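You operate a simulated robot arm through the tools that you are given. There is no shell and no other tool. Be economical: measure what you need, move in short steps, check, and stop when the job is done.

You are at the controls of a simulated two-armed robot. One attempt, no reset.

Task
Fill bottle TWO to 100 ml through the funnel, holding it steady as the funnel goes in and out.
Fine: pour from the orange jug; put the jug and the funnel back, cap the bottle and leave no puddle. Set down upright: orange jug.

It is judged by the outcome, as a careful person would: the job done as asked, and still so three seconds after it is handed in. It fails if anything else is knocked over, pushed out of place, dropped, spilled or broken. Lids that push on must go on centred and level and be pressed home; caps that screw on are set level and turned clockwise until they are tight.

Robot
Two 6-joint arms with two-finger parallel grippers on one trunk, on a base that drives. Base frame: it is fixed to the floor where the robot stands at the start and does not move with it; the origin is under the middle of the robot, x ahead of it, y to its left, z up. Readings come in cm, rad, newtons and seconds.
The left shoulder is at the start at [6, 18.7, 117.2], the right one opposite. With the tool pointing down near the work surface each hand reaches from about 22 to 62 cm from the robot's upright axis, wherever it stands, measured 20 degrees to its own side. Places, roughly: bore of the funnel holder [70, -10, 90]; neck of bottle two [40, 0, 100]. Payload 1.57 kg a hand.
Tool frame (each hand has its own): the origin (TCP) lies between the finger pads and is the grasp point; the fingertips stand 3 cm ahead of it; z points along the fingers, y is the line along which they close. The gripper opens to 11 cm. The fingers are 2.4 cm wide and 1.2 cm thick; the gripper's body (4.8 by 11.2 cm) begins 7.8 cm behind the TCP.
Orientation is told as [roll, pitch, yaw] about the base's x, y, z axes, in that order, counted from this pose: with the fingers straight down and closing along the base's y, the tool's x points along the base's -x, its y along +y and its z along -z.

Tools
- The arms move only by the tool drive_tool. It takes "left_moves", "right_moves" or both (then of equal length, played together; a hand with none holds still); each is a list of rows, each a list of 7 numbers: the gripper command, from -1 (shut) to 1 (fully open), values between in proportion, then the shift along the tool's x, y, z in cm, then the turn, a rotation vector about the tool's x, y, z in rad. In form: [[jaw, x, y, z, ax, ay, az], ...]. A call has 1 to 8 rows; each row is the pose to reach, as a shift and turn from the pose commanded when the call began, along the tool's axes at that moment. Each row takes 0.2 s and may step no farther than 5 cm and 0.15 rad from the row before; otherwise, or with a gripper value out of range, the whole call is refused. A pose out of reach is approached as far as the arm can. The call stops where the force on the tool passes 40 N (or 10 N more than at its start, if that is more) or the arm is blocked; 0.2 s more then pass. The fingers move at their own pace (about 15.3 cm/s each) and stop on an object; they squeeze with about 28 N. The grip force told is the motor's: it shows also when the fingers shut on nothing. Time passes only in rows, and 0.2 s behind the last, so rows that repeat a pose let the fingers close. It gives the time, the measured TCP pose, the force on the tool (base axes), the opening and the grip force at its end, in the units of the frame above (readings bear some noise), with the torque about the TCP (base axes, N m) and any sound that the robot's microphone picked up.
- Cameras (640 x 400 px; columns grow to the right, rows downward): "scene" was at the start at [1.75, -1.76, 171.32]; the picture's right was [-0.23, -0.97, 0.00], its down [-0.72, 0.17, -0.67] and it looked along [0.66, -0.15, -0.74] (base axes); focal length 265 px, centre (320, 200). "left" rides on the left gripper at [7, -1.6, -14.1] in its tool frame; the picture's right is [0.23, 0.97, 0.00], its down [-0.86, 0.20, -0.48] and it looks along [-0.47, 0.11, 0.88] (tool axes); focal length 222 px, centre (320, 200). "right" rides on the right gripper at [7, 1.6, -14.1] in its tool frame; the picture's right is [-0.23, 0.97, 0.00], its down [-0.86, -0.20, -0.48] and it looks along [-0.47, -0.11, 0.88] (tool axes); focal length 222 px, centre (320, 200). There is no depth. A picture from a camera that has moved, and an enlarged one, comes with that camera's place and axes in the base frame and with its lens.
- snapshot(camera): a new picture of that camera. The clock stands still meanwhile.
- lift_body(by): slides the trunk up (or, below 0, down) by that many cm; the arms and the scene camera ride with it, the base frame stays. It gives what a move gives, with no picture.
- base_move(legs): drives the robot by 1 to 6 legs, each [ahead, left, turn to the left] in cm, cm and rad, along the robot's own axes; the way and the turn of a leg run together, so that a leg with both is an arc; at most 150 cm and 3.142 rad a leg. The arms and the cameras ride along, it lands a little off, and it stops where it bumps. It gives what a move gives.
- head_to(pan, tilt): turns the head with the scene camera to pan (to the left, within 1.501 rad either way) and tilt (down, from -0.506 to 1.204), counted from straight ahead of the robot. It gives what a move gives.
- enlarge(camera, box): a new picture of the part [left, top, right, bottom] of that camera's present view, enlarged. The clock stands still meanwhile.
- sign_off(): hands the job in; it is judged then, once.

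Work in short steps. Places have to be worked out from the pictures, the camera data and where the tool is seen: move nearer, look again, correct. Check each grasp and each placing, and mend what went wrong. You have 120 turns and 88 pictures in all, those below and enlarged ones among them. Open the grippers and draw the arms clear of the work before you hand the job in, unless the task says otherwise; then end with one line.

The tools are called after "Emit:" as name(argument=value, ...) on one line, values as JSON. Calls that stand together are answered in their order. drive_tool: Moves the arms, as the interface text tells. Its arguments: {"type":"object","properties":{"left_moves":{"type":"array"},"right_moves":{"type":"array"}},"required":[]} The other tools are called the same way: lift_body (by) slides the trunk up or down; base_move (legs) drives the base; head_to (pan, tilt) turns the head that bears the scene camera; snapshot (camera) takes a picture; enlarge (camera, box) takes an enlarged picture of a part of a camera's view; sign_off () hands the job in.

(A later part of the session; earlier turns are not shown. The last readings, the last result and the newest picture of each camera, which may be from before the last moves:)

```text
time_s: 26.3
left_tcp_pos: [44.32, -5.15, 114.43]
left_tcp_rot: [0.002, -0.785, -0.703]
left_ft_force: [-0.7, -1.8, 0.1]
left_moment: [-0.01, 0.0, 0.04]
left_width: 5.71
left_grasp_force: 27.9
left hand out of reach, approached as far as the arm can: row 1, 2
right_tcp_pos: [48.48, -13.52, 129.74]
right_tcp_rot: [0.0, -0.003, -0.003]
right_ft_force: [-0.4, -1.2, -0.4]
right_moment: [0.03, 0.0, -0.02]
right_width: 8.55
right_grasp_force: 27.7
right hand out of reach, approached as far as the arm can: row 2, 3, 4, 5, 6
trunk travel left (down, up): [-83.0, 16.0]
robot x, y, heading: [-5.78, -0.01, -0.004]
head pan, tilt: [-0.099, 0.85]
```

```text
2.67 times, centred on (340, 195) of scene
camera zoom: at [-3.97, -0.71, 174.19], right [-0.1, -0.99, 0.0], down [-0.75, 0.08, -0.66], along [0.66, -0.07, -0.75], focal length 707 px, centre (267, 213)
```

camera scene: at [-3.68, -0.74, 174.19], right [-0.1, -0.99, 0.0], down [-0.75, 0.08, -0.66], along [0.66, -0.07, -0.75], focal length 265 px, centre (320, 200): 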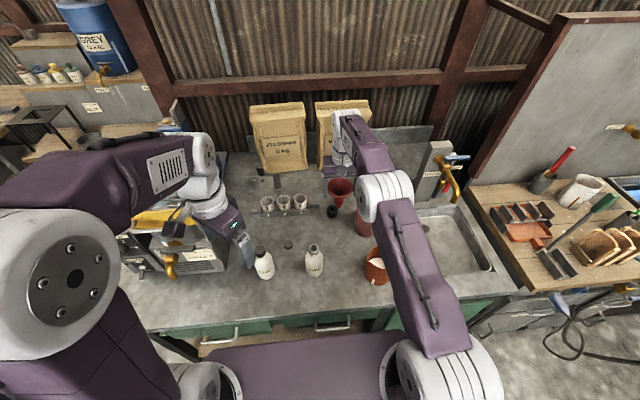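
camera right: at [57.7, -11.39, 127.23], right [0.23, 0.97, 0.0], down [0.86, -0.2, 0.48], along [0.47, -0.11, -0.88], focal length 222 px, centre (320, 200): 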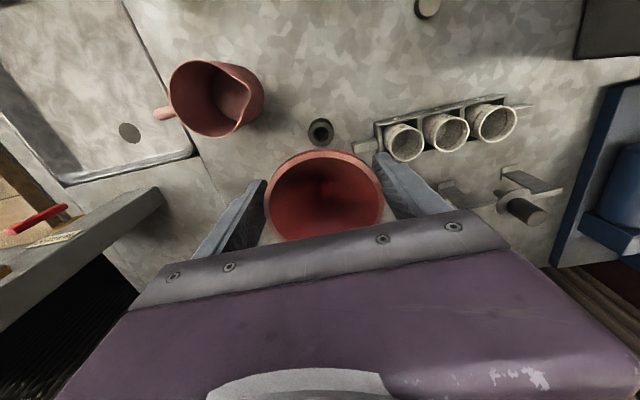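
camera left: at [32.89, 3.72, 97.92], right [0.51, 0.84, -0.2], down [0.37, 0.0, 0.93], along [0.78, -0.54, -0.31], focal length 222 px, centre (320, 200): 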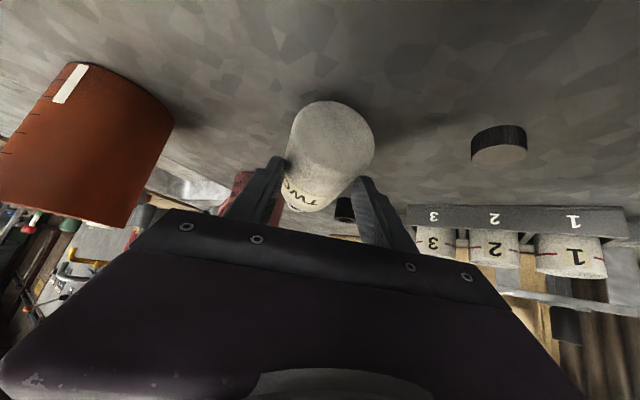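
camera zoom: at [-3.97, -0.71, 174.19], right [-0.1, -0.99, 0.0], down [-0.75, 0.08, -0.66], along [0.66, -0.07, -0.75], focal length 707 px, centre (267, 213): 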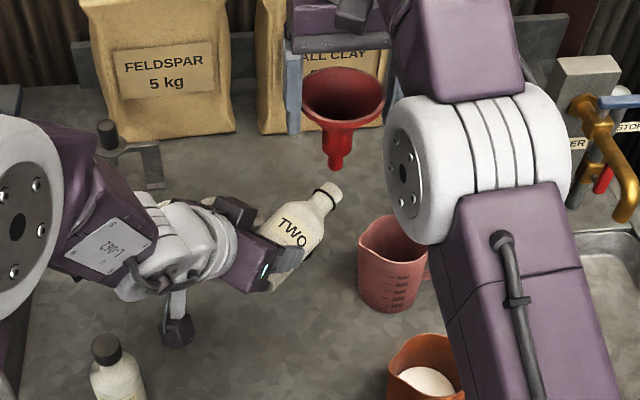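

Raising right too high limits its reach, but lowering by trunk preserves arm postures, so I'll upright the bottle in the air with the left wrist and lower it by trunk. First the right (funnel) moves aside, then left pitches up ~0.5 rad.

Emit:
drive_tool(right_moves=[[-1, 0.5, -3, 0, 0, 0, 0], [-1, 1, -6, 0, 0, 0, 0], [-1, 1.5, -9, 0, 0, 0, 0], [-1, 1.5, -9, 0, 0, 0, 0]])

Emit:
drive_tool(left_moves=[[-1, 0, 0, -1, 0, -0.1, 0], [-1, 0, 0, -2, 0, -0.2, 0], [-1, 0, 0, -3, 0, -0.3, 0], [-1, 0, 0, -4, 0, -0.4, 0], [-1, 0, 0, -4, 0, -0.5, 0]])

Emit:
snapshot(camera="scene")

Emit:
snapshot(camera="left")

```text
time_s: 27.3
left_tcp_pos: [44.67, -5.13, 114.3]
left_tcp_rot: [-0.002, -0.786, -0.7]
left_ft_force: [0.0, 0.4, -0.6]
left_moment: [-0.02, 0.02, -0.02]
left_width: 5.7
left_grasp_force: 28.0
right_tcp_pos: [46.9, -22.57, 129.82]
right_tcp_rot: [0.0, 0.002, -0.003]
right_ft_force: [-0.6, 0.1, -0.3]
right_moment: [0.03, 0.01, 0.04]
right_width: 8.55
right_grasp_force: 28.0
trunk travel left (down, up): [-83.0, 16.0]
robot x, y, heading: [-5.33, 0.29, 0.001]
head pan, tilt: [-0.099, 0.85]
```

```text
time_s: 28.5
left_tcp_pos: [45.73, -3.16, 119.91]
left_tcp_rot: [-0.083, -1.275, -0.63]
left_ft_force: [-0.1, 0.8, -0.4]
left_moment: [0.01, 0.0, -0.03]
left_width: 5.69
left_grasp_force: 28.0
left hand out of reach, approached as far as the arm can: row 3, 4, 5
right_tcp_pos: [47.01, -22.53, 129.71]
right_tcp_rot: [-0.001, 0.0, -0.002]
right_ft_force: [0.1, 0.6, -0.8]
right_moment: [-0.03, 0.01, -0.01]
right_width: 8.54
right_grasp_force: 28.7
trunk travel left (down, up): [-83.0, 16.0]
robot x, y, heading: [-5.55, 0.17, -0.002]
head pan, tilt: [-0.099, 0.85]
```

```text
53 pictures are left
camera scene: at [-3.55, -0.73, 174.19], right [-0.1, -0.99, 0.0], down [-0.75, 0.08, -0.66], along [0.66, -0.07, -0.75], focal length 265 px, centre (320, 200)
```

scene: 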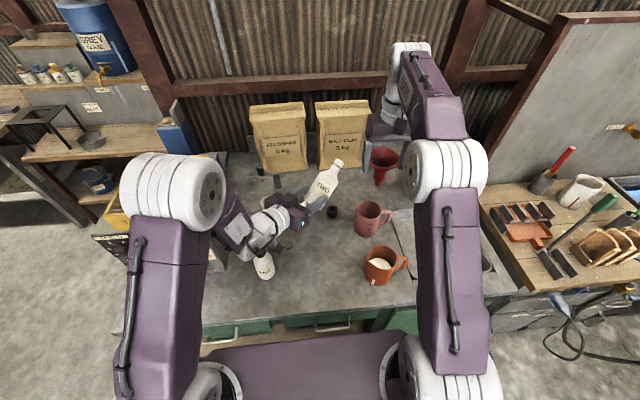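

```text
52 pictures are left
camera left: at [32.72, 5.68, 117.51], right [0.58, 0.78, -0.24], down [-0.01, 0.3, 0.95], along [0.81, -0.55, 0.19], focal length 222 px, centre (320, 200)
```

left: 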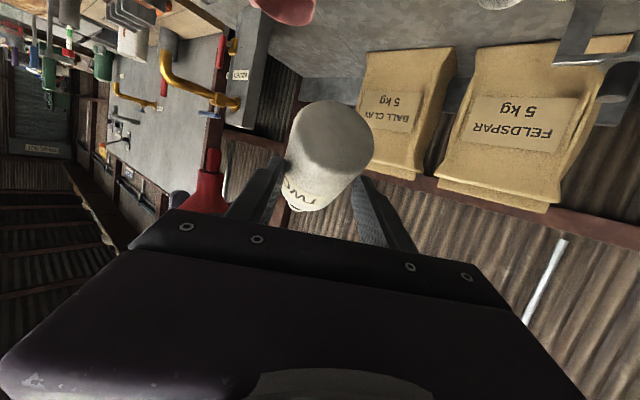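

Tool is now ~17° below horizontal. I zoom to measure the bottle's remaining tilt.

Emit:
enlarge(camera="scene", box=[250, 130, 378, 210])

Emit:
enlarge(camera="left", box=[260, 80, 420, 220])

Emit:
snapshot(camera="right")

```text
5.00 times, centred on (314, 170) of scene
camera zoom: at [-3.55, -0.73, 174.19], right [-0.1, -0.99, 0.0], down [-0.75, 0.08, -0.66], along [0.66, -0.07, -0.75], focal length 1325 px, centre (350, 350)
```

zoom: 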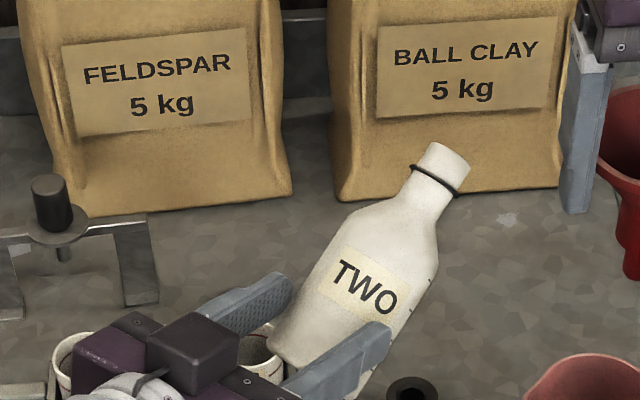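

```text
2.86 times, centred on (340, 150) of left
camera zoom: at [32.72, 5.68, 117.51], right [0.58, 0.78, -0.24], down [-0.01, 0.3, 0.95], along [0.81, -0.55, 0.19], focal length 635 px, centre (263, 343)
```

zoom: 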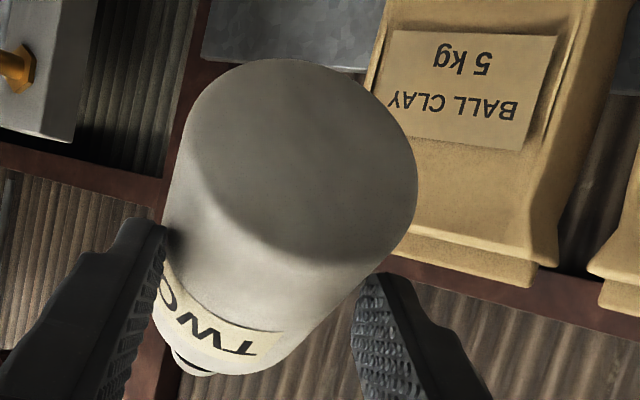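

```text
49 pictures are left
camera right: at [40.03, -20.97, 143.75], right [0.23, 0.97, 0.0], down [0.85, -0.2, 0.48], along [0.47, -0.11, -0.88], focal length 222 px, centre (320, 200)
```

right: 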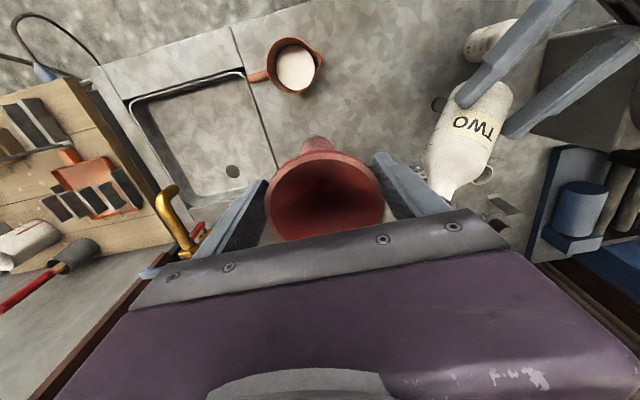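

The bottle axis is only ~55° from the finger direction, so I'll re-pivot it in the grip by pressing its mouth gently on the bench. First pitch the left tool down to near vertical, high up.

Emit:
drive_tool(left_moves=[[-1, 0, 0, 0, 0, 0.148, 0], [-1, 0, 0, 0, 0, 0.296, 0], [-1, 0, 0, 0, 0, 0.444, 0], [-1, 0, 0, 0, 0, 0.592, 0], [-1, 0, 0, 0, 0, 0.74, 0], [-1, 0, 0, 0, 0, 0.888, 0], [-1, 0, 0, 0, 0, 1.036, 0], [-1, 0, 0, 0, 0, 1.18, 0]])

Emit:
snapshot(camera="scene")

```text
time_s: 30.3
left_tcp_pos: [45.57, -3.32, 119.69]
left_tcp_rot: [-0.002, -0.102, -0.7]
left_ft_force: [0.5, -0.2, -0.8]
left_moment: [0.0, 0.03, 0.01]
left_width: 5.64
left_grasp_force: 27.8
right_tcp_pos: [46.96, -22.7, 129.69]
right_tcp_rot: [-0.001, 0.002, -0.002]
right_ft_force: [0.1, 0.9, 0.0]
right_moment: [0.02, 0.03, -0.02]
right_width: 8.55
right_grasp_force: 27.9
trunk travel left (down, up): [-83.0, 16.0]
robot x, y, heading: [-5.57, -0.24, -0.006]
head pan, tilt: [-0.099, 0.85]
```

```text
48 pictures are left
camera scene: at [-3.5, -0.88, 174.19], right [-0.1, -0.99, 0.0], down [-0.75, 0.08, -0.66], along [0.66, -0.07, -0.75], focal length 265 px, centre (320, 200)
```

scene: 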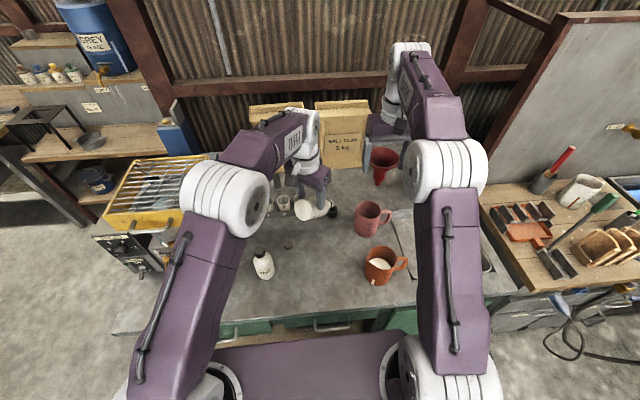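

Bottle mouth points down-forward as expected. I move to a free spot near (40,0), yawing to −60°, down to z≈98.

Emit:
drive_tool(left_moves=[[-1, 1.43, -0.18, 3.5, 0, 0, 0.058], [-1, 2.87, -0.37, 7, 0, 0, 0.117], [-1, 4.3, -0.55, 10.5, 0, 0, 0.175], [-1, 5.73, -0.73, 14, 0, 0, 0.233], [-1, 7.2, -0.9, 17.5, 0, 0, 0.29], [-1, 8.6, -1.1, 20.9, 0, 0, 0.35]])

Emit:
enlarge(camera="scene", box=[220, 170, 420, 295])

```text
time_s: 31.7
left_tcp_pos: [39.86, 0.08, 98.2]
left_tcp_rot: [0.035, -0.099, -1.056]
left_ft_force: [0.3, 0.5, -1.2]
left_moment: [0.04, 0.01, 0.02]
left_width: 5.63
left_grasp_force: 28.3
right_tcp_pos: [46.88, -22.65, 129.79]
right_tcp_rot: [0.0, -0.001, -0.002]
right_ft_force: [-1.3, 0.0, -1.4]
right_moment: [-0.01, 0.0, 0.03]
right_width: 8.54
right_grasp_force: 27.7
trunk travel left (down, up): [-83.0, 16.0]
robot x, y, heading: [-5.48, 0.05, -0.001]
head pan, tilt: [-0.099, 0.85]
```

```text
3.20 times, centred on (320, 232) of scene
camera zoom: at [-3.6, -0.74, 174.2], right [-0.1, -0.99, 0.0], down [-0.75, 0.08, -0.66], along [0.66, -0.07, -0.75], focal length 848 px, centre (320, 96)
```

zoom: 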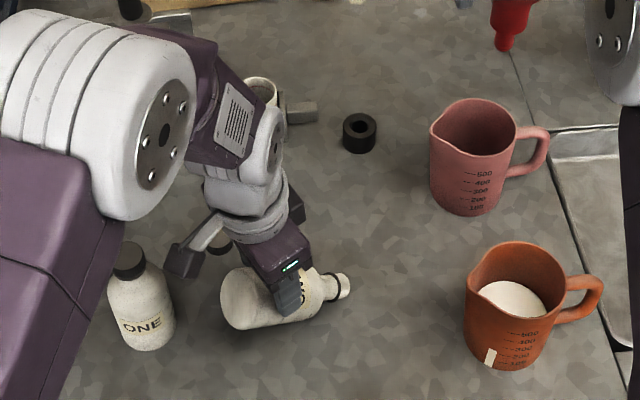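

Now press down slowly to TCP z≈90.2 to pivot the bottle flat.

Emit:
drive_tool(left_moves=[[-1, 0, 0, 2, 0, 0, 0], [-1, 0, 0, 3.5, 0, 0, 0], [-1, 0, 0, 4.5, 0, 0, 0], [-1, 0, 0, 5.5, 0, 0, 0], [-1, 0, 0, 6.3, 0, 0, 0], [-1, 0, 0, 7.0, 0, 0, 0], [-1, 0, 0, 7.6, 0, 0, 0], [-1, 0, 0, 8.0, 0, 0, 0]])

Emit:
enlarge(camera="scene", box=[250, 215, 378, 295])

```text
time_s: 33.5
left_tcp_pos: [40.43, -0.58, 90.13]
left_tcp_rot: [0.035, -0.098, -1.053]
left_ft_force: [3.1, 1.5, 8.1]
left_moment: [0.35, 0.07, -0.11]
left_width: 5.93
left_grasp_force: 27.5
right_tcp_pos: [46.84, -22.59, 129.71]
right_tcp_rot: [0.0, -0.003, -0.003]
right_ft_force: [0.3, 0.5, 0.1]
right_moment: [0.01, -0.02, -0.01]
right_width: 8.52
right_grasp_force: 27.8
trunk travel left (down, up): [-83.0, 16.0]
robot x, y, heading: [-5.47, 0.01, -0.002]
head pan, tilt: [-0.099, 0.85]
```

```text
5.00 times, centred on (314, 255) of scene
camera zoom: at [-3.81, -0.7, 174.15], right [-0.1, -0.99, 0.0], down [-0.75, 0.08, -0.66], along [0.66, -0.07, -0.75], focal length 1325 px, centre (350, -75)
```

zoom: 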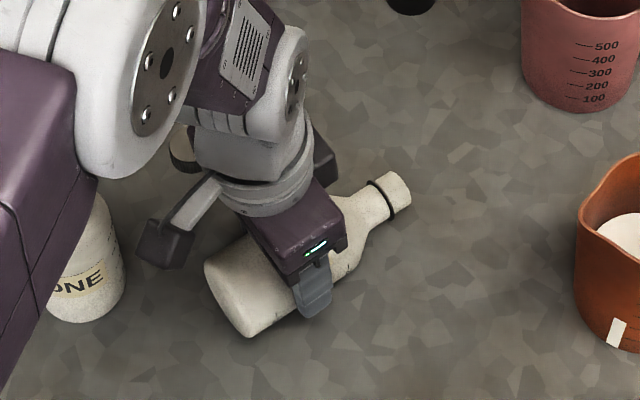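

Pivot worked (bottle now along the bench, angle ≈84°). Lift 9 cm and pitch the tool back ~0.54 rad, for a second press.

Emit:
drive_tool(left_moves=[[-1, 0, 0, -3, 0, 0, 0], [-1, 0, 0, -7, 0, 0.13, 0], [-1, 0, 0, -10, 0, 0.27, 0], [-1, 0, 0, -10, 0, 0.41, 0], [-1, 0, 0, -10, 0, 0.54, 0]])

Emit:
enlarge(camera="scene", box=[250, 215, 378, 295])

```text
time_s: 34.7
left_tcp_pos: [39.82, 0.11, 100.23]
left_tcp_rot: [0.04, 0.443, -1.032]
left_ft_force: [0.1, -0.8, -1.2]
left_moment: [-0.01, 0.01, -0.03]
left_width: 5.94
left_grasp_force: 27.5
right_tcp_pos: [46.95, -22.75, 129.74]
right_tcp_rot: [0.0, -0.001, -0.002]
right_ft_force: [0.4, -0.4, -0.2]
right_moment: [-0.02, 0.02, -0.01]
right_width: 8.51
right_grasp_force: 27.6
trunk travel left (down, up): [-83.0, 16.0]
robot x, y, heading: [-5.1, -0.06, -0.002]
head pan, tilt: [-0.099, 0.85]
```

```text
5.00 times, centred on (314, 255) of scene
camera zoom: at [-3.59, -0.84, 174.2], right [-0.1, -0.99, 0.0], down [-0.75, 0.08, -0.66], along [0.66, -0.07, -0.75], focal length 1325 px, centre (350, -75)
```

zoom: 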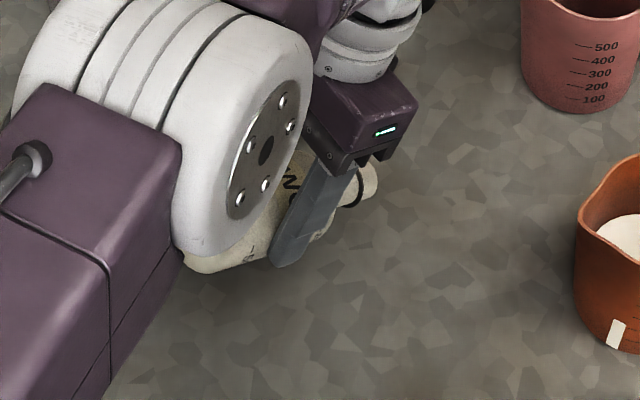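

Second press, straight down ~10.3 cm.

Emit:
drive_tool(left_moves=[[-1, -1.29, 0, 2.7, 0, 0, 0], [-1, -2.15, 0, 4.5, 0, 0, 0], [-1, -2.58, 0, 5.4, 0, 0, 0], [-1, -3.0, 0, 6.3, 0, 0, 0], [-1, -3.4, 0, 7.2, 0, 0, 0], [-1, -3.8, 0, 8.0, 0, 0, 0], [-1, -4.15, 0, 8.7, 0, 0, 0], [-1, -4.4, 0, 9.3, 0, 0, 0]])

Emit:
enlarge(camera="scene", box=[250, 215, 378, 295])

```text
time_s: 36.5
left_tcp_pos: [38.91, 0.78, 90.4]
left_tcp_rot: [0.042, 0.441, -1.031]
left_ft_force: [2.4, 4.0, 15.0]
left_moment: [-0.15, -0.41, 0.15]
left_width: 5.94
left_grasp_force: 28.2
left hand out of reach, approached as far as the arm can: row 5, 6, 7, 8
right_tcp_pos: [46.8, -22.54, 129.8]
right_tcp_rot: [0.0, -0.002, -0.002]
right_ft_force: [0.4, -0.3, -0.2]
right_moment: [0.02, -0.02, 0.02]
right_width: 8.5
right_grasp_force: 28.2
trunk travel left (down, up): [-83.0, 16.0]
robot x, y, heading: [-5.51, -0.05, -0.003]
head pan, tilt: [-0.099, 0.85]
```

```text
5.00 times, centred on (314, 255) of scene
camera zoom: at [-3.83, -0.69, 174.22], right [-0.1, -0.99, 0.0], down [-0.75, 0.08, -0.66], along [0.66, -0.07, -0.75], focal length 1325 px, centre (350, -75)
```

zoom: 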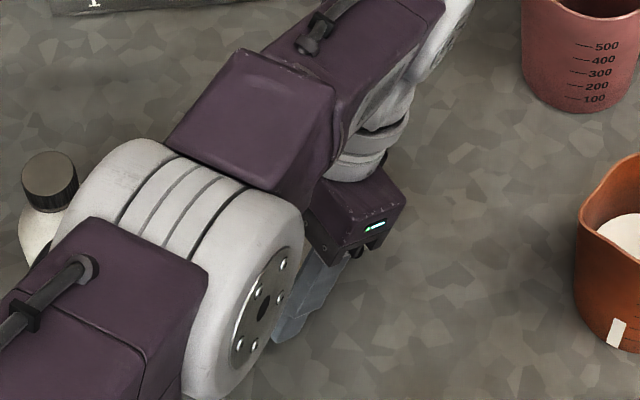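

Pressed at 15 N, bottle should now be ~105–115° from the fingers. Lift and begin pitching forward.

Emit:
drive_tool(left_moves=[[-1, 1.7, 0, -3.6, 0, 0, 0], [-1, 3.4, 0, -7.2, 0, 0, 0], [-1, 5.1, 0, -10.8, 0, -0.15, 0], [-1, 6.8, 0, -14.4, 0, -0.3, 0], [-1, 8, 0, -17, 0, -0.45, 0], [-1, 8, 0, -17, 0, -0.6, 0], [-1, 8, 0, -17, 0, -0.75, 0], [-1, 8, 0, -17, 0, -0.9, 0]])

Emit:
drive_tool(left_moves=[[-1, 0, 0, 0, 0, -0.13, 0], [-1, 0, 0, 0, 0, -0.26, 0], [-1, 0, 0, 0, 0, -0.39, 0], [-1, 0, 0, 0, 0, -0.52, 0], [-1, 0, 0, 0, 0, -0.65, 0]])

Emit:
snapshot(camera="scene")

Emit:
snapshot(camera="left")

```text
time_s: 38.3
left_tcp_pos: [38.58, 0.6, 108.98]
left_tcp_rot: [0.039, -0.458, -1.063]
left_ft_force: [0.1, 0.0, -0.6]
left_moment: [0.02, 0.03, -0.02]
left_width: 5.95
left_grasp_force: 27.9
right_tcp_pos: [46.84, -22.57, 129.9]
right_tcp_rot: [0.0, 0.001, -0.002]
right_ft_force: [-0.2, -0.8, -0.7]
right_moment: [-0.01, -0.02, 0.0]
right_width: 8.5
right_grasp_force: 28.0
trunk travel left (down, up): [-83.0, 16.0]
robot x, y, heading: [-5.46, -0.49, -0.0]
head pan, tilt: [-0.099, 0.85]
```

```text
time_s: 39.5
left_tcp_pos: [42.34, 0.75, 111.44]
left_tcp_rot: [0.048, -1.103, -1.099]
left_ft_force: [0.2, -0.2, 0.2]
left_moment: [-0.02, 0.01, 0.0]
left_width: 5.94
left_grasp_force: 28.1
left hand out of reach, approached as far as the arm can: row 4, 5
right_tcp_pos: [47.05, -22.57, 129.76]
right_tcp_rot: [-0.001, 0.001, -0.002]
right_ft_force: [-0.7, -0.1, -0.6]
right_moment: [0.01, 0.04, 0.04]
right_width: 8.51
right_grasp_force: 27.7
trunk travel left (down, up): [-83.0, 16.0]
robot x, y, heading: [-5.36, -0.29, 0.002]
head pan, tilt: [-0.099, 0.85]
```

```text
43 pictures are left
camera scene: at [-3.54, -0.63, 174.19], right [-0.1, -0.99, 0.0], down [-0.75, 0.08, -0.66], along [0.66, -0.07, -0.75], focal length 265 px, centre (320, 200)
```

scene: 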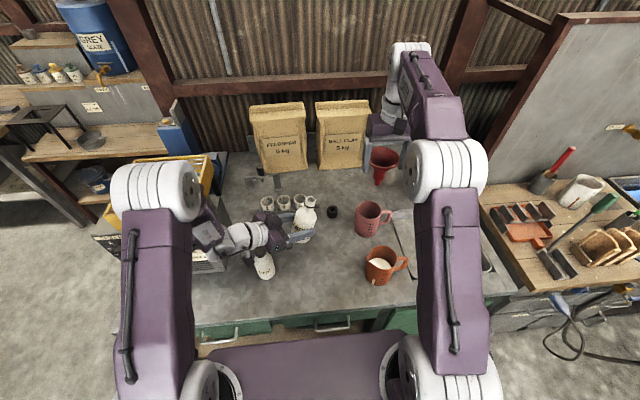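

```text
42 pictures are left
camera left: at [33.02, 13.59, 111.63], right [0.8, 0.57, -0.18], down [0.13, 0.12, 0.98], along [0.58, -0.81, 0.02], focal length 222 px, centre (320, 200)
```

left: 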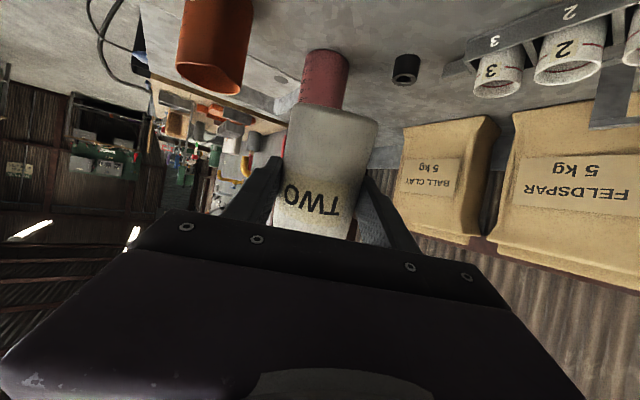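

Bottle appears near upright at fingers θ≈27° below horizontal. I zoom to measure its lean.

Emit:
enlarge(camera="scene", box=[240, 180, 368, 260])

Emit:
enlarge(camera="left", box=[240, 80, 440, 250])

```text
5.00 times, centred on (304, 220) of scene
camera zoom: at [-3.54, -0.63, 174.19], right [-0.1, -0.99, 0.0], down [-0.75, 0.08, -0.66], along [0.66, -0.07, -0.75], focal length 1325 px, centre (400, 100)
```

zoom: 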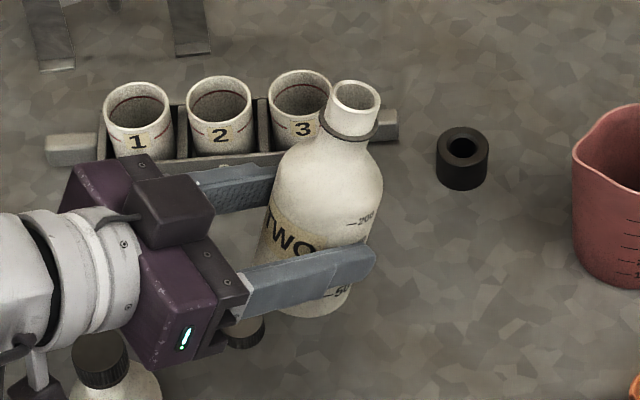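

```text
2.35 times, centred on (340, 165) of left
camera zoom: at [33.02, 13.59, 111.63], right [0.8, 0.57, -0.18], down [0.13, 0.12, 0.98], along [0.58, -0.81, 0.02], focal length 523 px, centre (273, 282)
```

zoom: 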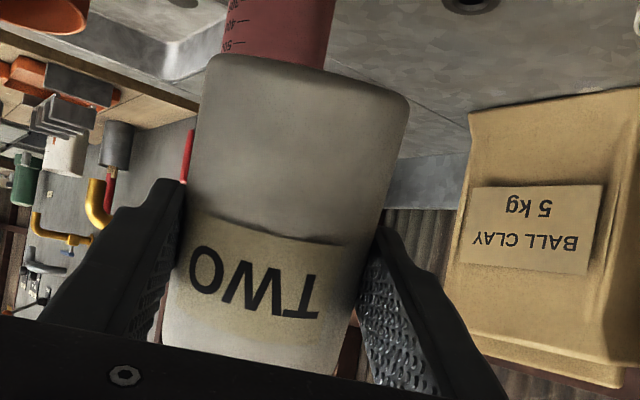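

Lean is ~14° forward—pressing the base on the bench will square it. To keep the left hand clear of bottle ONE I shift 10 cm toward −y (right hand 4 cm too) before lowering by trunk.

Emit:
drive_tool(left_moves=[[-1, -1, -1.1, 2, 0, 0, 0], [-1, -2, -2.3, 4, 0, 0, 0], [-1, -3, -3.4, 6, 0, 0, 0], [-1, -4.04, -4.54, 7.93, 0, 0, 0]], right_moves=[[-1, 0, -1.5, 0, 0, 0, 0], [-1, 0, -3, 0, 0, 0, 0], [-1, 0, -4.5, 0, 0, 0, 0], [-1, 0, -5, 0, 0, 0, 0]])

Emit:
lift_body(by=-14)

Emit:
snapshot(camera="scene")

```text
time_s: 40.5
left_tcp_pos: [42.65, -9.53, 111.35]
left_tcp_rot: [0.074, -1.105, -1.116]
left_ft_force: [0.3, -0.4, -0.5]
left_moment: [0.04, 0.03, 0.03]
left_width: 5.95
left_grasp_force: 28.1
left hand out of reach, approached as far as the arm can: row 1, 2
right_tcp_pos: [46.97, -27.93, 129.96]
right_tcp_rot: [-0.001, -0.001, -0.002]
right_ft_force: [-0.5, -0.2, -0.5]
right_moment: [0.02, -0.05, -0.01]
right_width: 8.49
right_grasp_force: 28.0
trunk travel left (down, up): [-83.0, 16.0]
robot x, y, heading: [-5.6, -0.11, -0.004]
head pan, tilt: [-0.099, 0.85]
```

```text
time_s: 42.2
left_tcp_pos: [42.71, -9.49, 97.34]
left_tcp_rot: [0.075, -1.105, -1.117]
left_ft_force: [-0.8, 0.1, -0.5]
left_moment: [0.0, 0.02, 0.02]
left_width: 5.95
left_grasp_force: 27.5
right_tcp_pos: [46.88, -27.77, 115.87]
right_tcp_rot: [-0.001, 0.001, -0.002]
right_ft_force: [0.4, -0.4, -0.1]
right_moment: [0.0, 0.03, 0.04]
right_width: 8.48
right_grasp_force: 28.1
trunk travel left (down, up): [-69.0, 30.0]
robot x, y, heading: [-5.35, -0.2, -0.003]
head pan, tilt: [-0.099, 0.85]
```

```text
39 pictures are left
camera scene: at [-3.67, -0.76, 160.2], right [-0.1, -0.99, 0.0], down [-0.75, 0.08, -0.66], along [0.66, -0.07, -0.75], focal length 265 px, centre (320, 200)
```

scene: 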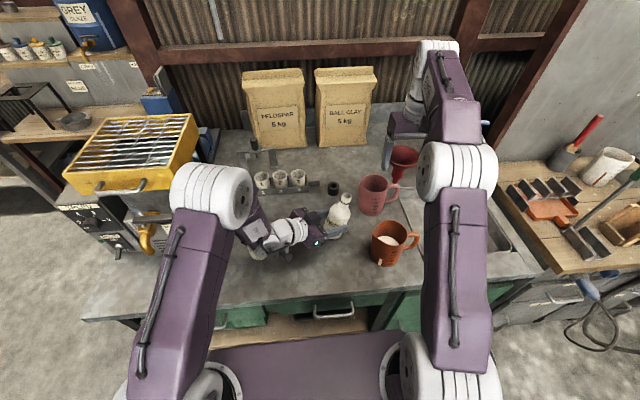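

Before lowering the last ~6 cm I check clearance to bottle ONE.

Emit:
enlarge(camera="scene", box=[200, 170, 392, 290])

Emit:
snapshot(camera="left")

```text
3.33 times, centred on (296, 230) of scene
camera zoom: at [-3.67, -0.76, 160.2], right [-0.1, -0.99, 0.0], down [-0.75, 0.08, -0.66], along [0.66, -0.07, -0.75], focal length 883 px, centre (400, 100)
```

zoom: 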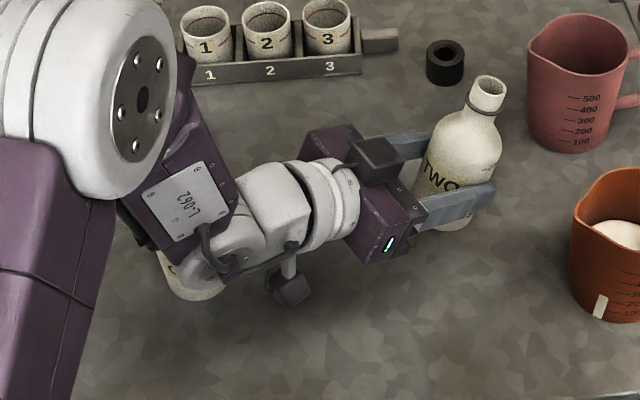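

```text
37 pictures are left
camera left: at [33.36, 3.42, 97.46], right [0.8, 0.58, -0.17], down [0.12, 0.12, 0.98], along [0.59, -0.81, 0.03], focal length 222 px, centre (320, 200)
```

left: 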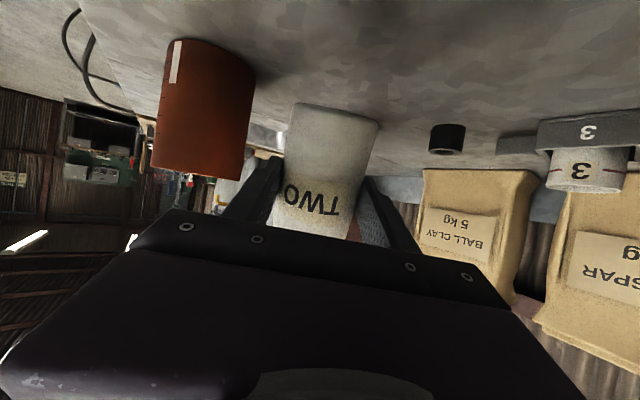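

Wrist parts sit at x≲34, clear of ONE (x≈40). Lower trunk in small steps watching force.

Emit:
lift_body(by=-4.5)

Emit:
lift_body(by=-0.8)

Emit:
enlarge(camera="scene", box=[260, 160, 420, 260])

```text
time_s: 43.1
left_tcp_pos: [42.57, -9.43, 92.81]
left_tcp_rot: [0.075, -1.107, -1.117]
left_ft_force: [0.2, 0.4, -0.6]
left_moment: [-0.01, -0.01, -0.04]
left_width: 5.95
left_grasp_force: 27.7
right_tcp_pos: [46.82, -27.8, 111.44]
right_tcp_rot: [0.0, 0.001, -0.002]
right_ft_force: [0.8, -0.3, -0.5]
right_moment: [0.0, -0.01, 0.0]
right_width: 8.47
right_grasp_force: 28.2
trunk travel left (down, up): [-64.5, 34.5]
robot x, y, heading: [-5.45, 0.28, 0.0]
head pan, tilt: [-0.099, 0.85]
```

```text
time_s: 43.6
left_tcp_pos: [42.69, -9.27, 91.89]
left_tcp_rot: [0.073, -1.104, -1.117]
left_ft_force: [-0.7, 0.2, 0.0]
left_moment: [0.0, 0.02, 0.0]
left_width: 5.95
left_grasp_force: 27.9
right_tcp_pos: [46.87, -27.86, 110.61]
right_tcp_rot: [0.0, 0.0, -0.001]
right_ft_force: [-0.4, 0.5, -0.2]
right_moment: [0.01, -0.01, 0.0]
right_width: 8.45
right_grasp_force: 27.9
trunk travel left (down, up): [-63.7, 35.3]
robot x, y, heading: [-5.41, -0.09, -0.0]
head pan, tilt: [-0.099, 0.85]
```

```text
4.00 times, centred on (340, 210) of scene
camera zoom: at [-3.66, -0.75, 154.89], right [-0.1, -0.99, 0.0], down [-0.75, 0.08, -0.66], along [0.66, -0.07, -0.75], focal length 1060 px, centre (240, 160)
```

zoom: 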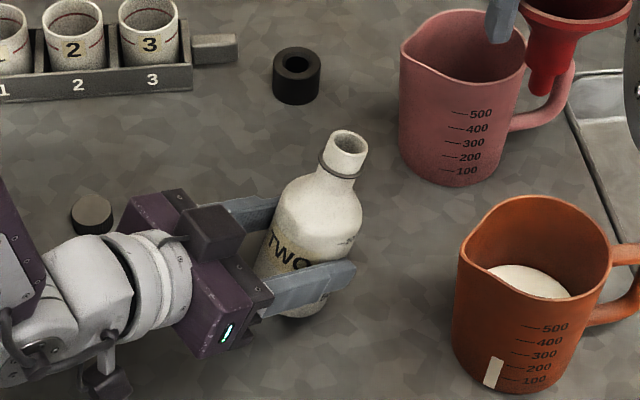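

No contact yet; continue lowering in small steps.

Emit:
lift_body(by=-0.8)

Emit:
lift_body(by=-0.6)

Emit:
lift_body(by=-0.5)

```text
time_s: 44.2
left_tcp_pos: [42.68, -9.37, 91.63]
left_tcp_rot: [0.084, -1.116, -1.125]
left_ft_force: [0.8, 0.1, 20.1]
left_moment: [-0.49, -0.4, 0.02]
left_width: 5.98
left_grasp_force: 28.0
right_tcp_pos: [46.7, -27.82, 109.92]
right_tcp_rot: [0.001, -0.002, -0.003]
right_ft_force: [0.3, 0.1, -0.5]
right_moment: [0.03, 0.0, 0.0]
right_width: 8.51
right_grasp_force: 27.8
trunk travel left (down, up): [-62.9, 36.1]
robot x, y, heading: [-5.8, 0.14, 0.001]
head pan, tilt: [-0.099, 0.85]
```

```text
time_s: 44.8
left_tcp_pos: [42.59, -9.33, 90.75]
left_tcp_rot: [0.076, -1.111, -1.116]
left_ft_force: [2.2, 5.2, 18.6]
left_moment: [-0.24, -0.43, 0.14]
left_width: 5.94
left_grasp_force: 28.3
right_tcp_pos: [46.82, -27.73, 109.34]
right_tcp_rot: [-0.002, -0.001, -0.002]
right_ft_force: [0.1, 0.1, -1.3]
right_moment: [0.05, -0.01, 0.01]
right_width: 8.45
right_grasp_force: 28.0
trunk travel left (down, up): [-62.3, 36.7]
robot x, y, heading: [-5.11, -0.11, -0.0]
head pan, tilt: [-0.099, 0.85]
```

```text
time_s: 45.3
left_tcp_pos: [42.48, -9.3, 90.22]
left_tcp_rot: [0.077, -1.108, -1.118]
left_ft_force: [0.9, 5.6, 18.8]
left_moment: [-0.24, -0.41, 0.13]
left_width: 5.96
left_grasp_force: 28.0
right_tcp_pos: [46.77, -27.76, 108.71]
right_tcp_rot: [0.0, -0.002, -0.002]
right_ft_force: [0.1, 0.0, -0.8]
right_moment: [-0.02, 0.03, -0.01]
right_width: 8.49
right_grasp_force: 28.0
trunk travel left (down, up): [-61.8, 37.2]
robot x, y, heading: [-5.4, -0.03, -0.004]
head pan, tilt: [-0.099, 0.85]
```

Contact at ~19 N and the bottle is turning/sliding in the grip. Check the lean.

Emit:
enlarge(camera="scene", box=[280, 140, 408, 220])

Emit:
enlarge(camera="left", box=[240, 60, 440, 230])

```text
5.00 times, centred on (344, 180) of scene
camera zoom: at [-3.92, -0.57, 152.99], right [-0.1, -0.99, 0.0], down [-0.75, 0.08, -0.66], along [0.66, -0.07, -0.75], focal length 1325 px, centre (200, 300)
```

zoom: 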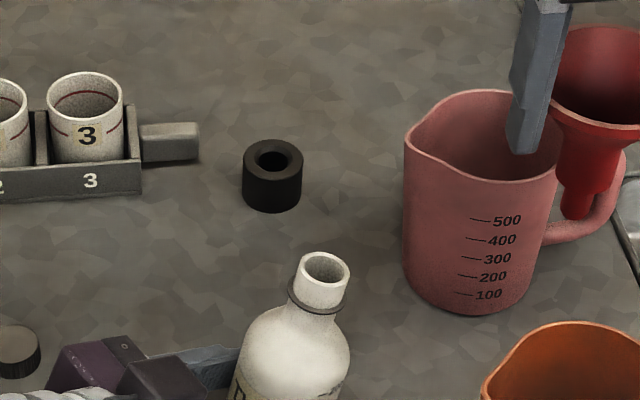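

```text
2.35 times, centred on (340, 145) of left
camera zoom: at [33.23, 3.53, 90.32], right [0.8, 0.58, -0.17], down [0.12, 0.12, 0.98], along [0.59, -0.81, 0.03], focal length 523 px, centre (273, 329)
```

zoom: 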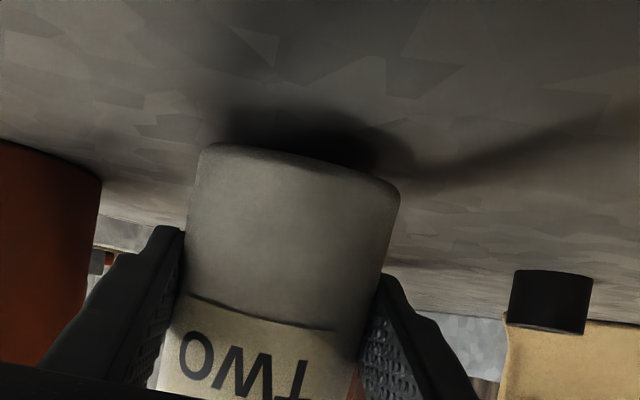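

The bottle still leans ~10° forward. I pitch the tool up 0.12 rad more, then open slightly so it rocks onto its base.

Emit:
drive_tool(left_moves=[[-1, 0, 0, 0, 0, -0.06, 0], [-1, 0, 0, 0, 0, -0.12, 0], [-1, 0, 0, 0, 0, -0.12, 0]])

Emit:
enlarge(camera="left", box=[240, 60, 440, 230])

```text
time_s: 46.1
left_tcp_pos: [44.16, -9.8, 90.88]
left_tcp_rot: [0.076, -1.224, -1.126]
left_ft_force: [1.5, -0.3, 0.1]
left_moment: [0.05, -0.01, -0.03]
left_width: 5.93
left_grasp_force: 28.3
left hand out of reach, approached as far as the arm can: row 1, 2, 3
right_tcp_pos: [46.86, -27.79, 108.72]
right_tcp_rot: [0.0, 0.001, -0.002]
right_ft_force: [0.0, 0.6, 0.3]
right_moment: [0.0, 0.03, 0.0]
right_width: 8.47
right_grasp_force: 28.2
trunk travel left (down, up): [-61.8, 37.2]
robot x, y, heading: [-5.69, -0.26, -0.0]
head pan, tilt: [-0.099, 0.85]
```

```text
2.35 times, centred on (340, 145) of left
camera zoom: at [35.03, 3.07, 89.24], right [0.81, 0.55, -0.19], down [0.07, 0.22, 0.97], along [0.58, -0.8, 0.14], focal length 523 px, centre (273, 329)
```

zoom: 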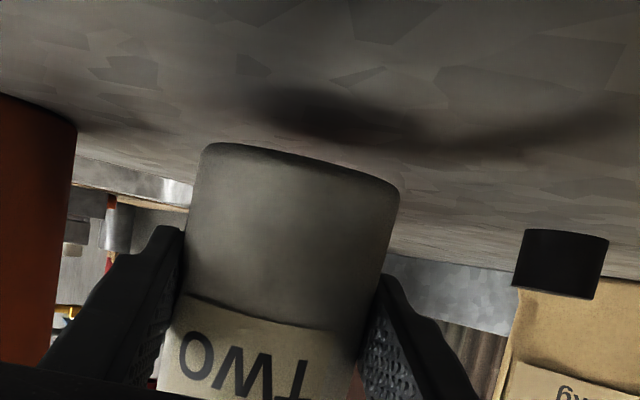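

Lift-off by ~1 cm; lower trunk again until it seats.

Emit:
lift_body(by=-0.8)

Emit:
lift_body(by=-0.4)

Emit:
lift_body(by=-0.3)

```text
time_s: 46.7
left_tcp_pos: [44.19, -9.62, 90.18]
left_tcp_rot: [0.077, -1.224, -1.126]
left_ft_force: [0.4, -0.4, -0.6]
left_moment: [0.0, 0.07, 0.03]
left_width: 5.91
left_grasp_force: 27.6
right_tcp_pos: [46.85, -27.84, 107.91]
right_tcp_rot: [-0.001, 0.001, -0.002]
right_ft_force: [-0.6, -0.6, -0.4]
right_moment: [-0.04, 0.0, 0.0]
right_width: 8.46
right_grasp_force: 27.6
trunk travel left (down, up): [-61.0, 38.0]
robot x, y, heading: [-5.63, -0.2, -0.003]
head pan, tilt: [-0.099, 0.85]
```

```text
time_s: 47.2
left_tcp_pos: [44.11, -9.66, 89.79]
left_tcp_rot: [0.08, -1.225, -1.128]
left_ft_force: [0.3, -0.6, 3.5]
left_moment: [-0.16, -0.04, 0.05]
left_width: 5.95
left_grasp_force: 27.8
right_tcp_pos: [46.85, -27.65, 107.65]
right_tcp_rot: [0.001, -0.002, 0.0]
right_ft_force: [0.1, -0.1, -0.1]
right_moment: [-0.01, 0.04, 0.0]
right_width: 8.45
right_grasp_force: 28.9
trunk travel left (down, up): [-60.6, 38.4]
robot x, y, heading: [-5.95, 0.0, -0.005]
head pan, tilt: [-0.099, 0.85]
```

```text
time_s: 47.7
left_tcp_pos: [44.08, -9.68, 89.73]
left_tcp_rot: [0.09, -1.23, -1.137]
left_ft_force: [1.3, -0.2, 18.3]
left_moment: [-0.61, -0.3, 0.1]
left_width: 5.97
left_grasp_force: 28.1
right_tcp_pos: [46.69, -27.79, 107.31]
right_tcp_rot: [0.001, 0.0, -0.003]
right_ft_force: [0.4, 0.0, -0.8]
right_moment: [-0.01, 0.0, -0.03]
right_width: 8.45
right_grasp_force: 27.3
trunk travel left (down, up): [-60.3, 38.7]
robot x, y, heading: [-5.7, -0.11, 0.002]
head pan, tilt: [-0.099, 0.85]
```

Seated at 18 N. Open slightly to ~7.2 cm so the bottle settles on its base.

Emit:
drive_tool(left_moves=[[0.15, 0, 0, 0, 0, 0, 0], [0.3, 0, 0, 0, 0, 0, 0], [0.3, 0, 0, 0, 0, 0, 0], [0.3, 0, 0, 0, 0, 0, 0]])

Emit:
enlarge(camera="scene", box=[250, 140, 410, 240])

Emit:
enlarge(camera="left", box=[240, 60, 440, 230])

```text
time_s: 48.7
left_tcp_pos: [44.13, -9.69, 89.4]
left_tcp_rot: [0.078, -1.224, -1.128]
left_ft_force: [0.0, 0.4, 0.5]
left_moment: [0.02, 0.02, 0.01]
left_width: 7.15
left_grasp_force: 0.0
right_tcp_pos: [46.82, -27.9, 107.19]
right_tcp_rot: [-0.001, 0.0, -0.002]
right_ft_force: [-0.2, -0.6, 0.2]
right_moment: [0.0, 0.0, 0.0]
right_width: 8.48
right_grasp_force: 28.0
trunk travel left (down, up): [-60.3, 38.7]
robot x, y, heading: [-5.76, -0.04, -0.004]
head pan, tilt: [-0.099, 0.85]
```

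```text
4.00 times, centred on (330, 190) of scene
camera zoom: at [-3.69, -0.75, 151.49], right [-0.1, -0.99, 0.0], down [-0.75, 0.08, -0.66], along [0.66, -0.07, -0.75], focal length 1060 px, centre (280, 240)
```

zoom: 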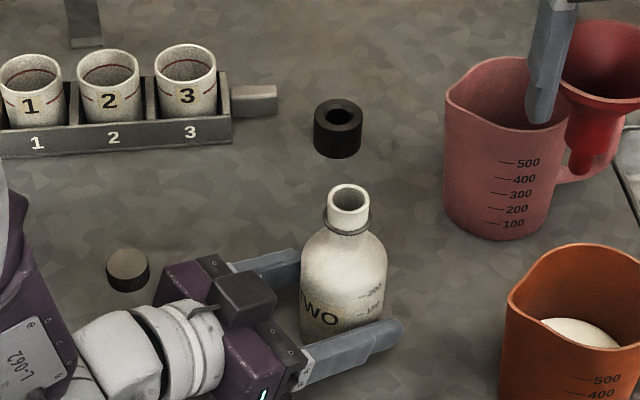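

```text
2.35 times, centred on (340, 145) of left
camera zoom: at [35.04, 3.1, 87.78], right [0.81, 0.55, -0.19], down [0.07, 0.23, 0.97], along [0.58, -0.8, 0.14], focal length 523 px, centre (273, 329)
```

zoom: 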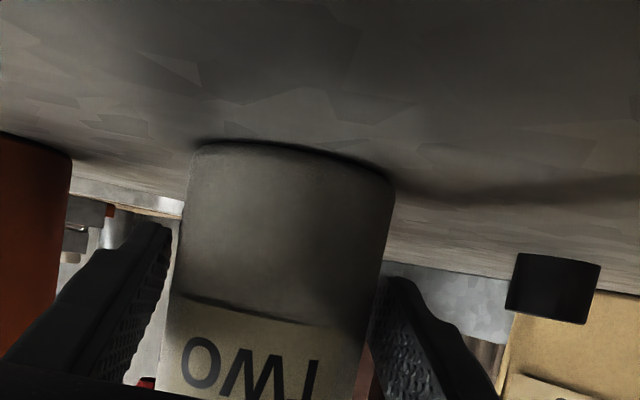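

Bottle TWO is upright and free-standing at about (45,-10.5). I grip it again in place.

Emit:
drive_tool(left_moves=[[0, 0, 0, 0, 0, 0, 0], [-0.5, 0, 0, 0, 0, 0, 0], [-1, 0, 0, 0, 0, 0, 0]])

Emit:
enlarge(camera="scene", box=[290, 140, 450, 240])

Emit:
snapshot(camera="right")

```text
time_s: 49.5
left_tcp_pos: [44.23, -9.74, 89.48]
left_tcp_rot: [0.078, -1.225, -1.127]
left_ft_force: [-0.8, -0.9, 3.6]
left_moment: [-0.11, 0.09, 0.02]
left_width: 6.01
left_grasp_force: 27.9
right_tcp_pos: [46.93, -27.82, 107.19]
right_tcp_rot: [0.001, 0.0, -0.002]
right_ft_force: [0.4, 0.6, -0.4]
right_moment: [0.0, -0.02, 0.01]
right_width: 8.47
right_grasp_force: 28.1
trunk travel left (down, up): [-60.3, 38.7]
robot x, y, heading: [-5.43, 0.06, 0.002]
head pan, tilt: [-0.099, 0.85]
```

```text
4.00 times, centred on (370, 190) of scene
camera zoom: at [-3.7, -0.75, 151.5], right [-0.1, -0.99, 0.0], down [-0.75, 0.08, -0.66], along [0.66, -0.07, -0.75], focal length 1060 px, centre (120, 240)
```

zoom: 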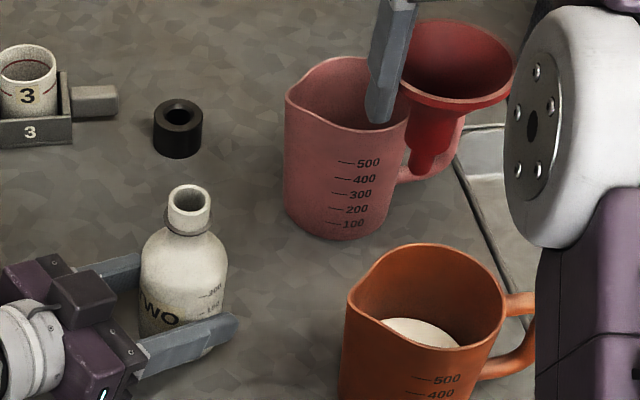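

```text
29 pictures are left
camera right: at [39.9, -26.19, 121.26], right [0.23, 0.97, 0.0], down [0.85, -0.2, 0.48], along [0.47, -0.11, -0.88], focal length 222 px, centre (320, 200)
```

right: 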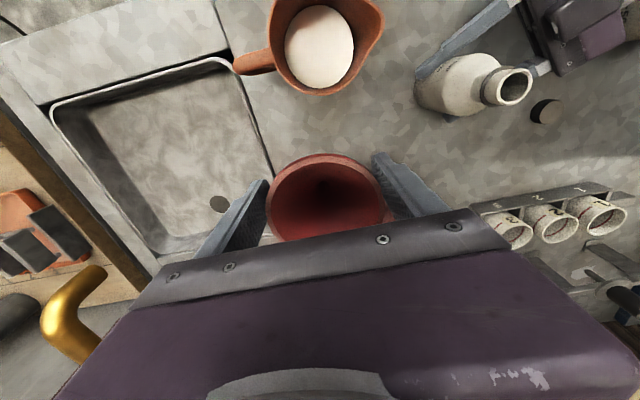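

Mouth located at ≈(44.6,-10.5,100). Move the funnel over it with the tip ~2.5 cm above the mouth.

Emit:
drive_tool(right_moves=[[-1, 0, 0, -3, 0, 0, 0], [-1, 0.2, 2, -5, 0, 0, 0], [-1, 0.8, 6, -5, 0, 0, 0], [-1, 1.4, 10, -5, 0, 0, 0], [-1, 2.0, 14, -4.8, 0, 0, 0], [-1, 2.3, 17.3, -4.8, 0, 0, 0], [-1, 2.3, 17.3, -4.8, 0, 0, 0]])

Emit:
enlarge(camera="scene", box=[280, 120, 400, 220])

```text
time_s: 51.1
left_tcp_pos: [44.23, -9.55, 89.51]
left_tcp_rot: [0.08, -1.226, -1.128]
left_ft_force: [-0.4, 0.1, 6.1]
left_moment: [-0.05, 0.18, 0.0]
left_width: 6.01
left_grasp_force: 27.9
right_tcp_pos: [44.75, -10.38, 112.04]
right_tcp_rot: [-0.001, -0.002, -0.001]
right_ft_force: [-0.2, -0.6, 0.0]
right_moment: [0.0, 0.03, -0.01]
right_width: 8.42
right_grasp_force: 27.8
right hand out of reach, approached as far as the arm can: row 1, 2
trunk travel left (down, up): [-60.3, 38.7]
robot x, y, heading: [-5.56, -0.07, -0.0]
head pan, tilt: [-0.099, 0.85]
```

```text
4.00 times, centred on (340, 170) of scene
camera zoom: at [-3.77, -0.71, 151.5], right [-0.1, -0.99, 0.0], down [-0.75, 0.08, -0.66], along [0.66, -0.07, -0.75], focal length 1060 px, centre (240, 320)
```

zoom: 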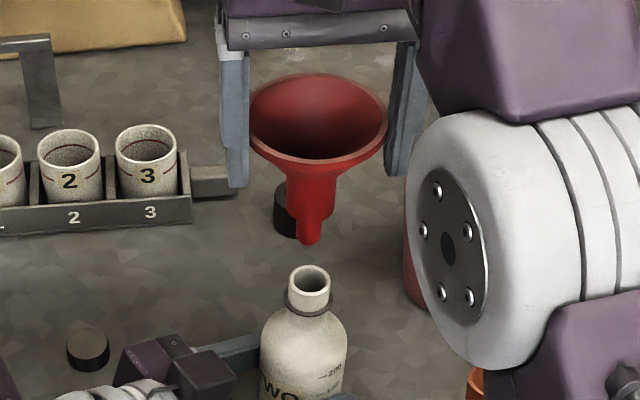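

Tip needs ~0.25 cm −x and −y. Correct, then lower gently ~5 cm.

Emit:
drive_tool(right_moves=[[-1, 0.25, -0.25, 0, 0, 0, 0], [-1, 0.25, -0.25, 1.5, 0, 0, 0], [-1, 0.25, -0.25, 3, 0, 0, 0], [-1, 0.25, -0.25, 4, 0, 0, 0], [-1, 0.25, -0.25, 4.8, 0, 0, 0]])

Emit:
enlarge(camera="scene", box=[280, 120, 400, 220])

```text
time_s: 51.9
left_tcp_pos: [44.09, -9.59, 89.4]
left_tcp_rot: [0.066, -1.221, -1.11]
left_ft_force: [-0.4, 0.6, 6.0]
left_moment: [-0.38, 0.76, -0.04]
left_width: 5.97
left_grasp_force: 28.3
right_tcp_pos: [44.43, -10.61, 110.22]
right_tcp_rot: [0.001, -0.019, -0.001]
right_ft_force: [-3.3, 0.0, 10.6]
right_moment: [-0.01, 0.16, -0.02]
right_width: 8.41
right_grasp_force: 28.0
trunk travel left (down, up): [-60.3, 38.7]
robot x, y, heading: [-5.77, -0.06, -0.005]
head pan, tilt: [-0.099, 0.85]
stopped in row 4 (right hand): the force on the tool passed its limit (the readings are from after the stop); the commanded pose is now the measured one
```

```text
4.00 times, centred on (340, 170) of scene
camera zoom: at [-3.92, -0.65, 151.51], right [-0.1, -0.99, 0.0], down [-0.75, 0.08, -0.66], along [0.66, -0.07, -0.75], focal length 1060 px, centre (240, 320)
```

zoom: 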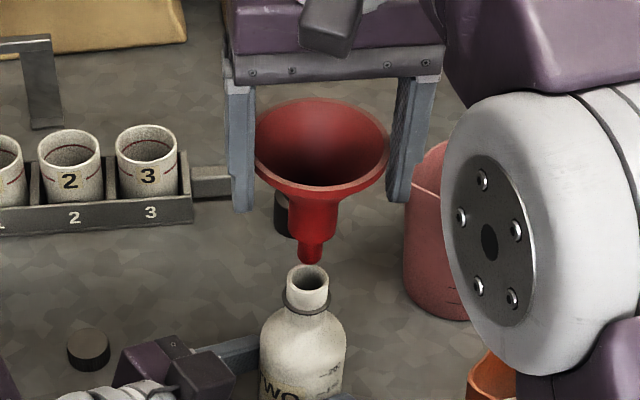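

The tip touched the far rim of the mouth (force from +x side). Raise 1 cm, shift 1.4 cm toward the robot, and look.

Emit:
drive_tool(right_moves=[[-1, 0, 0, -1, 0, 0, 0], [-1, 1.4, 0, -1, 0, 0, 0], [-1, 1.4, 0, -1, 0, 0, 0]])

Emit:
enlarge(camera="scene", box=[300, 130, 380, 190])

```text
time_s: 52.7
left_tcp_pos: [44.33, -9.59, 89.4]
left_tcp_rot: [0.072, -1.223, -1.116]
left_ft_force: [0.2, -1.3, 14.1]
left_moment: [-0.38, 0.33, -0.04]
left_width: 5.97
left_grasp_force: 28.0
right_tcp_pos: [43.13, -10.63, 110.98]
right_tcp_rot: [0.003, -0.017, -0.002]
right_ft_force: [-0.4, -0.1, -1.2]
right_moment: [-0.03, -0.01, 0.01]
right_width: 8.4
right_grasp_force: 28.2
trunk travel left (down, up): [-60.3, 38.7]
robot x, y, heading: [-5.58, 0.04, -0.005]
head pan, tilt: [-0.099, 0.85]
```

```text
6.67 times, centred on (340, 160) of scene
camera zoom: at [-3.86, -0.72, 151.5], right [-0.1, -0.99, 0.0], down [-0.75, 0.08, -0.66], along [0.66, -0.07, -0.75], focal length 1766 px, centre (187, 467)
```

zoom: 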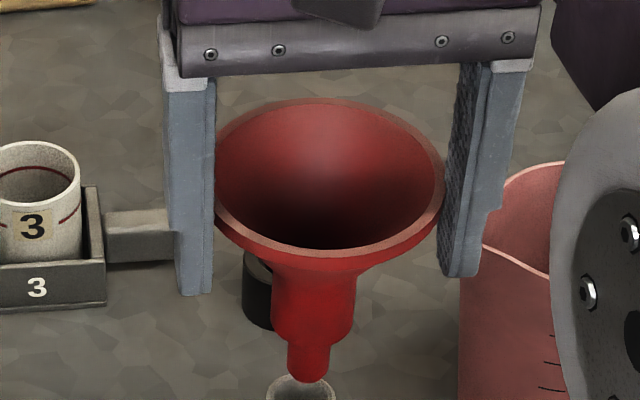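

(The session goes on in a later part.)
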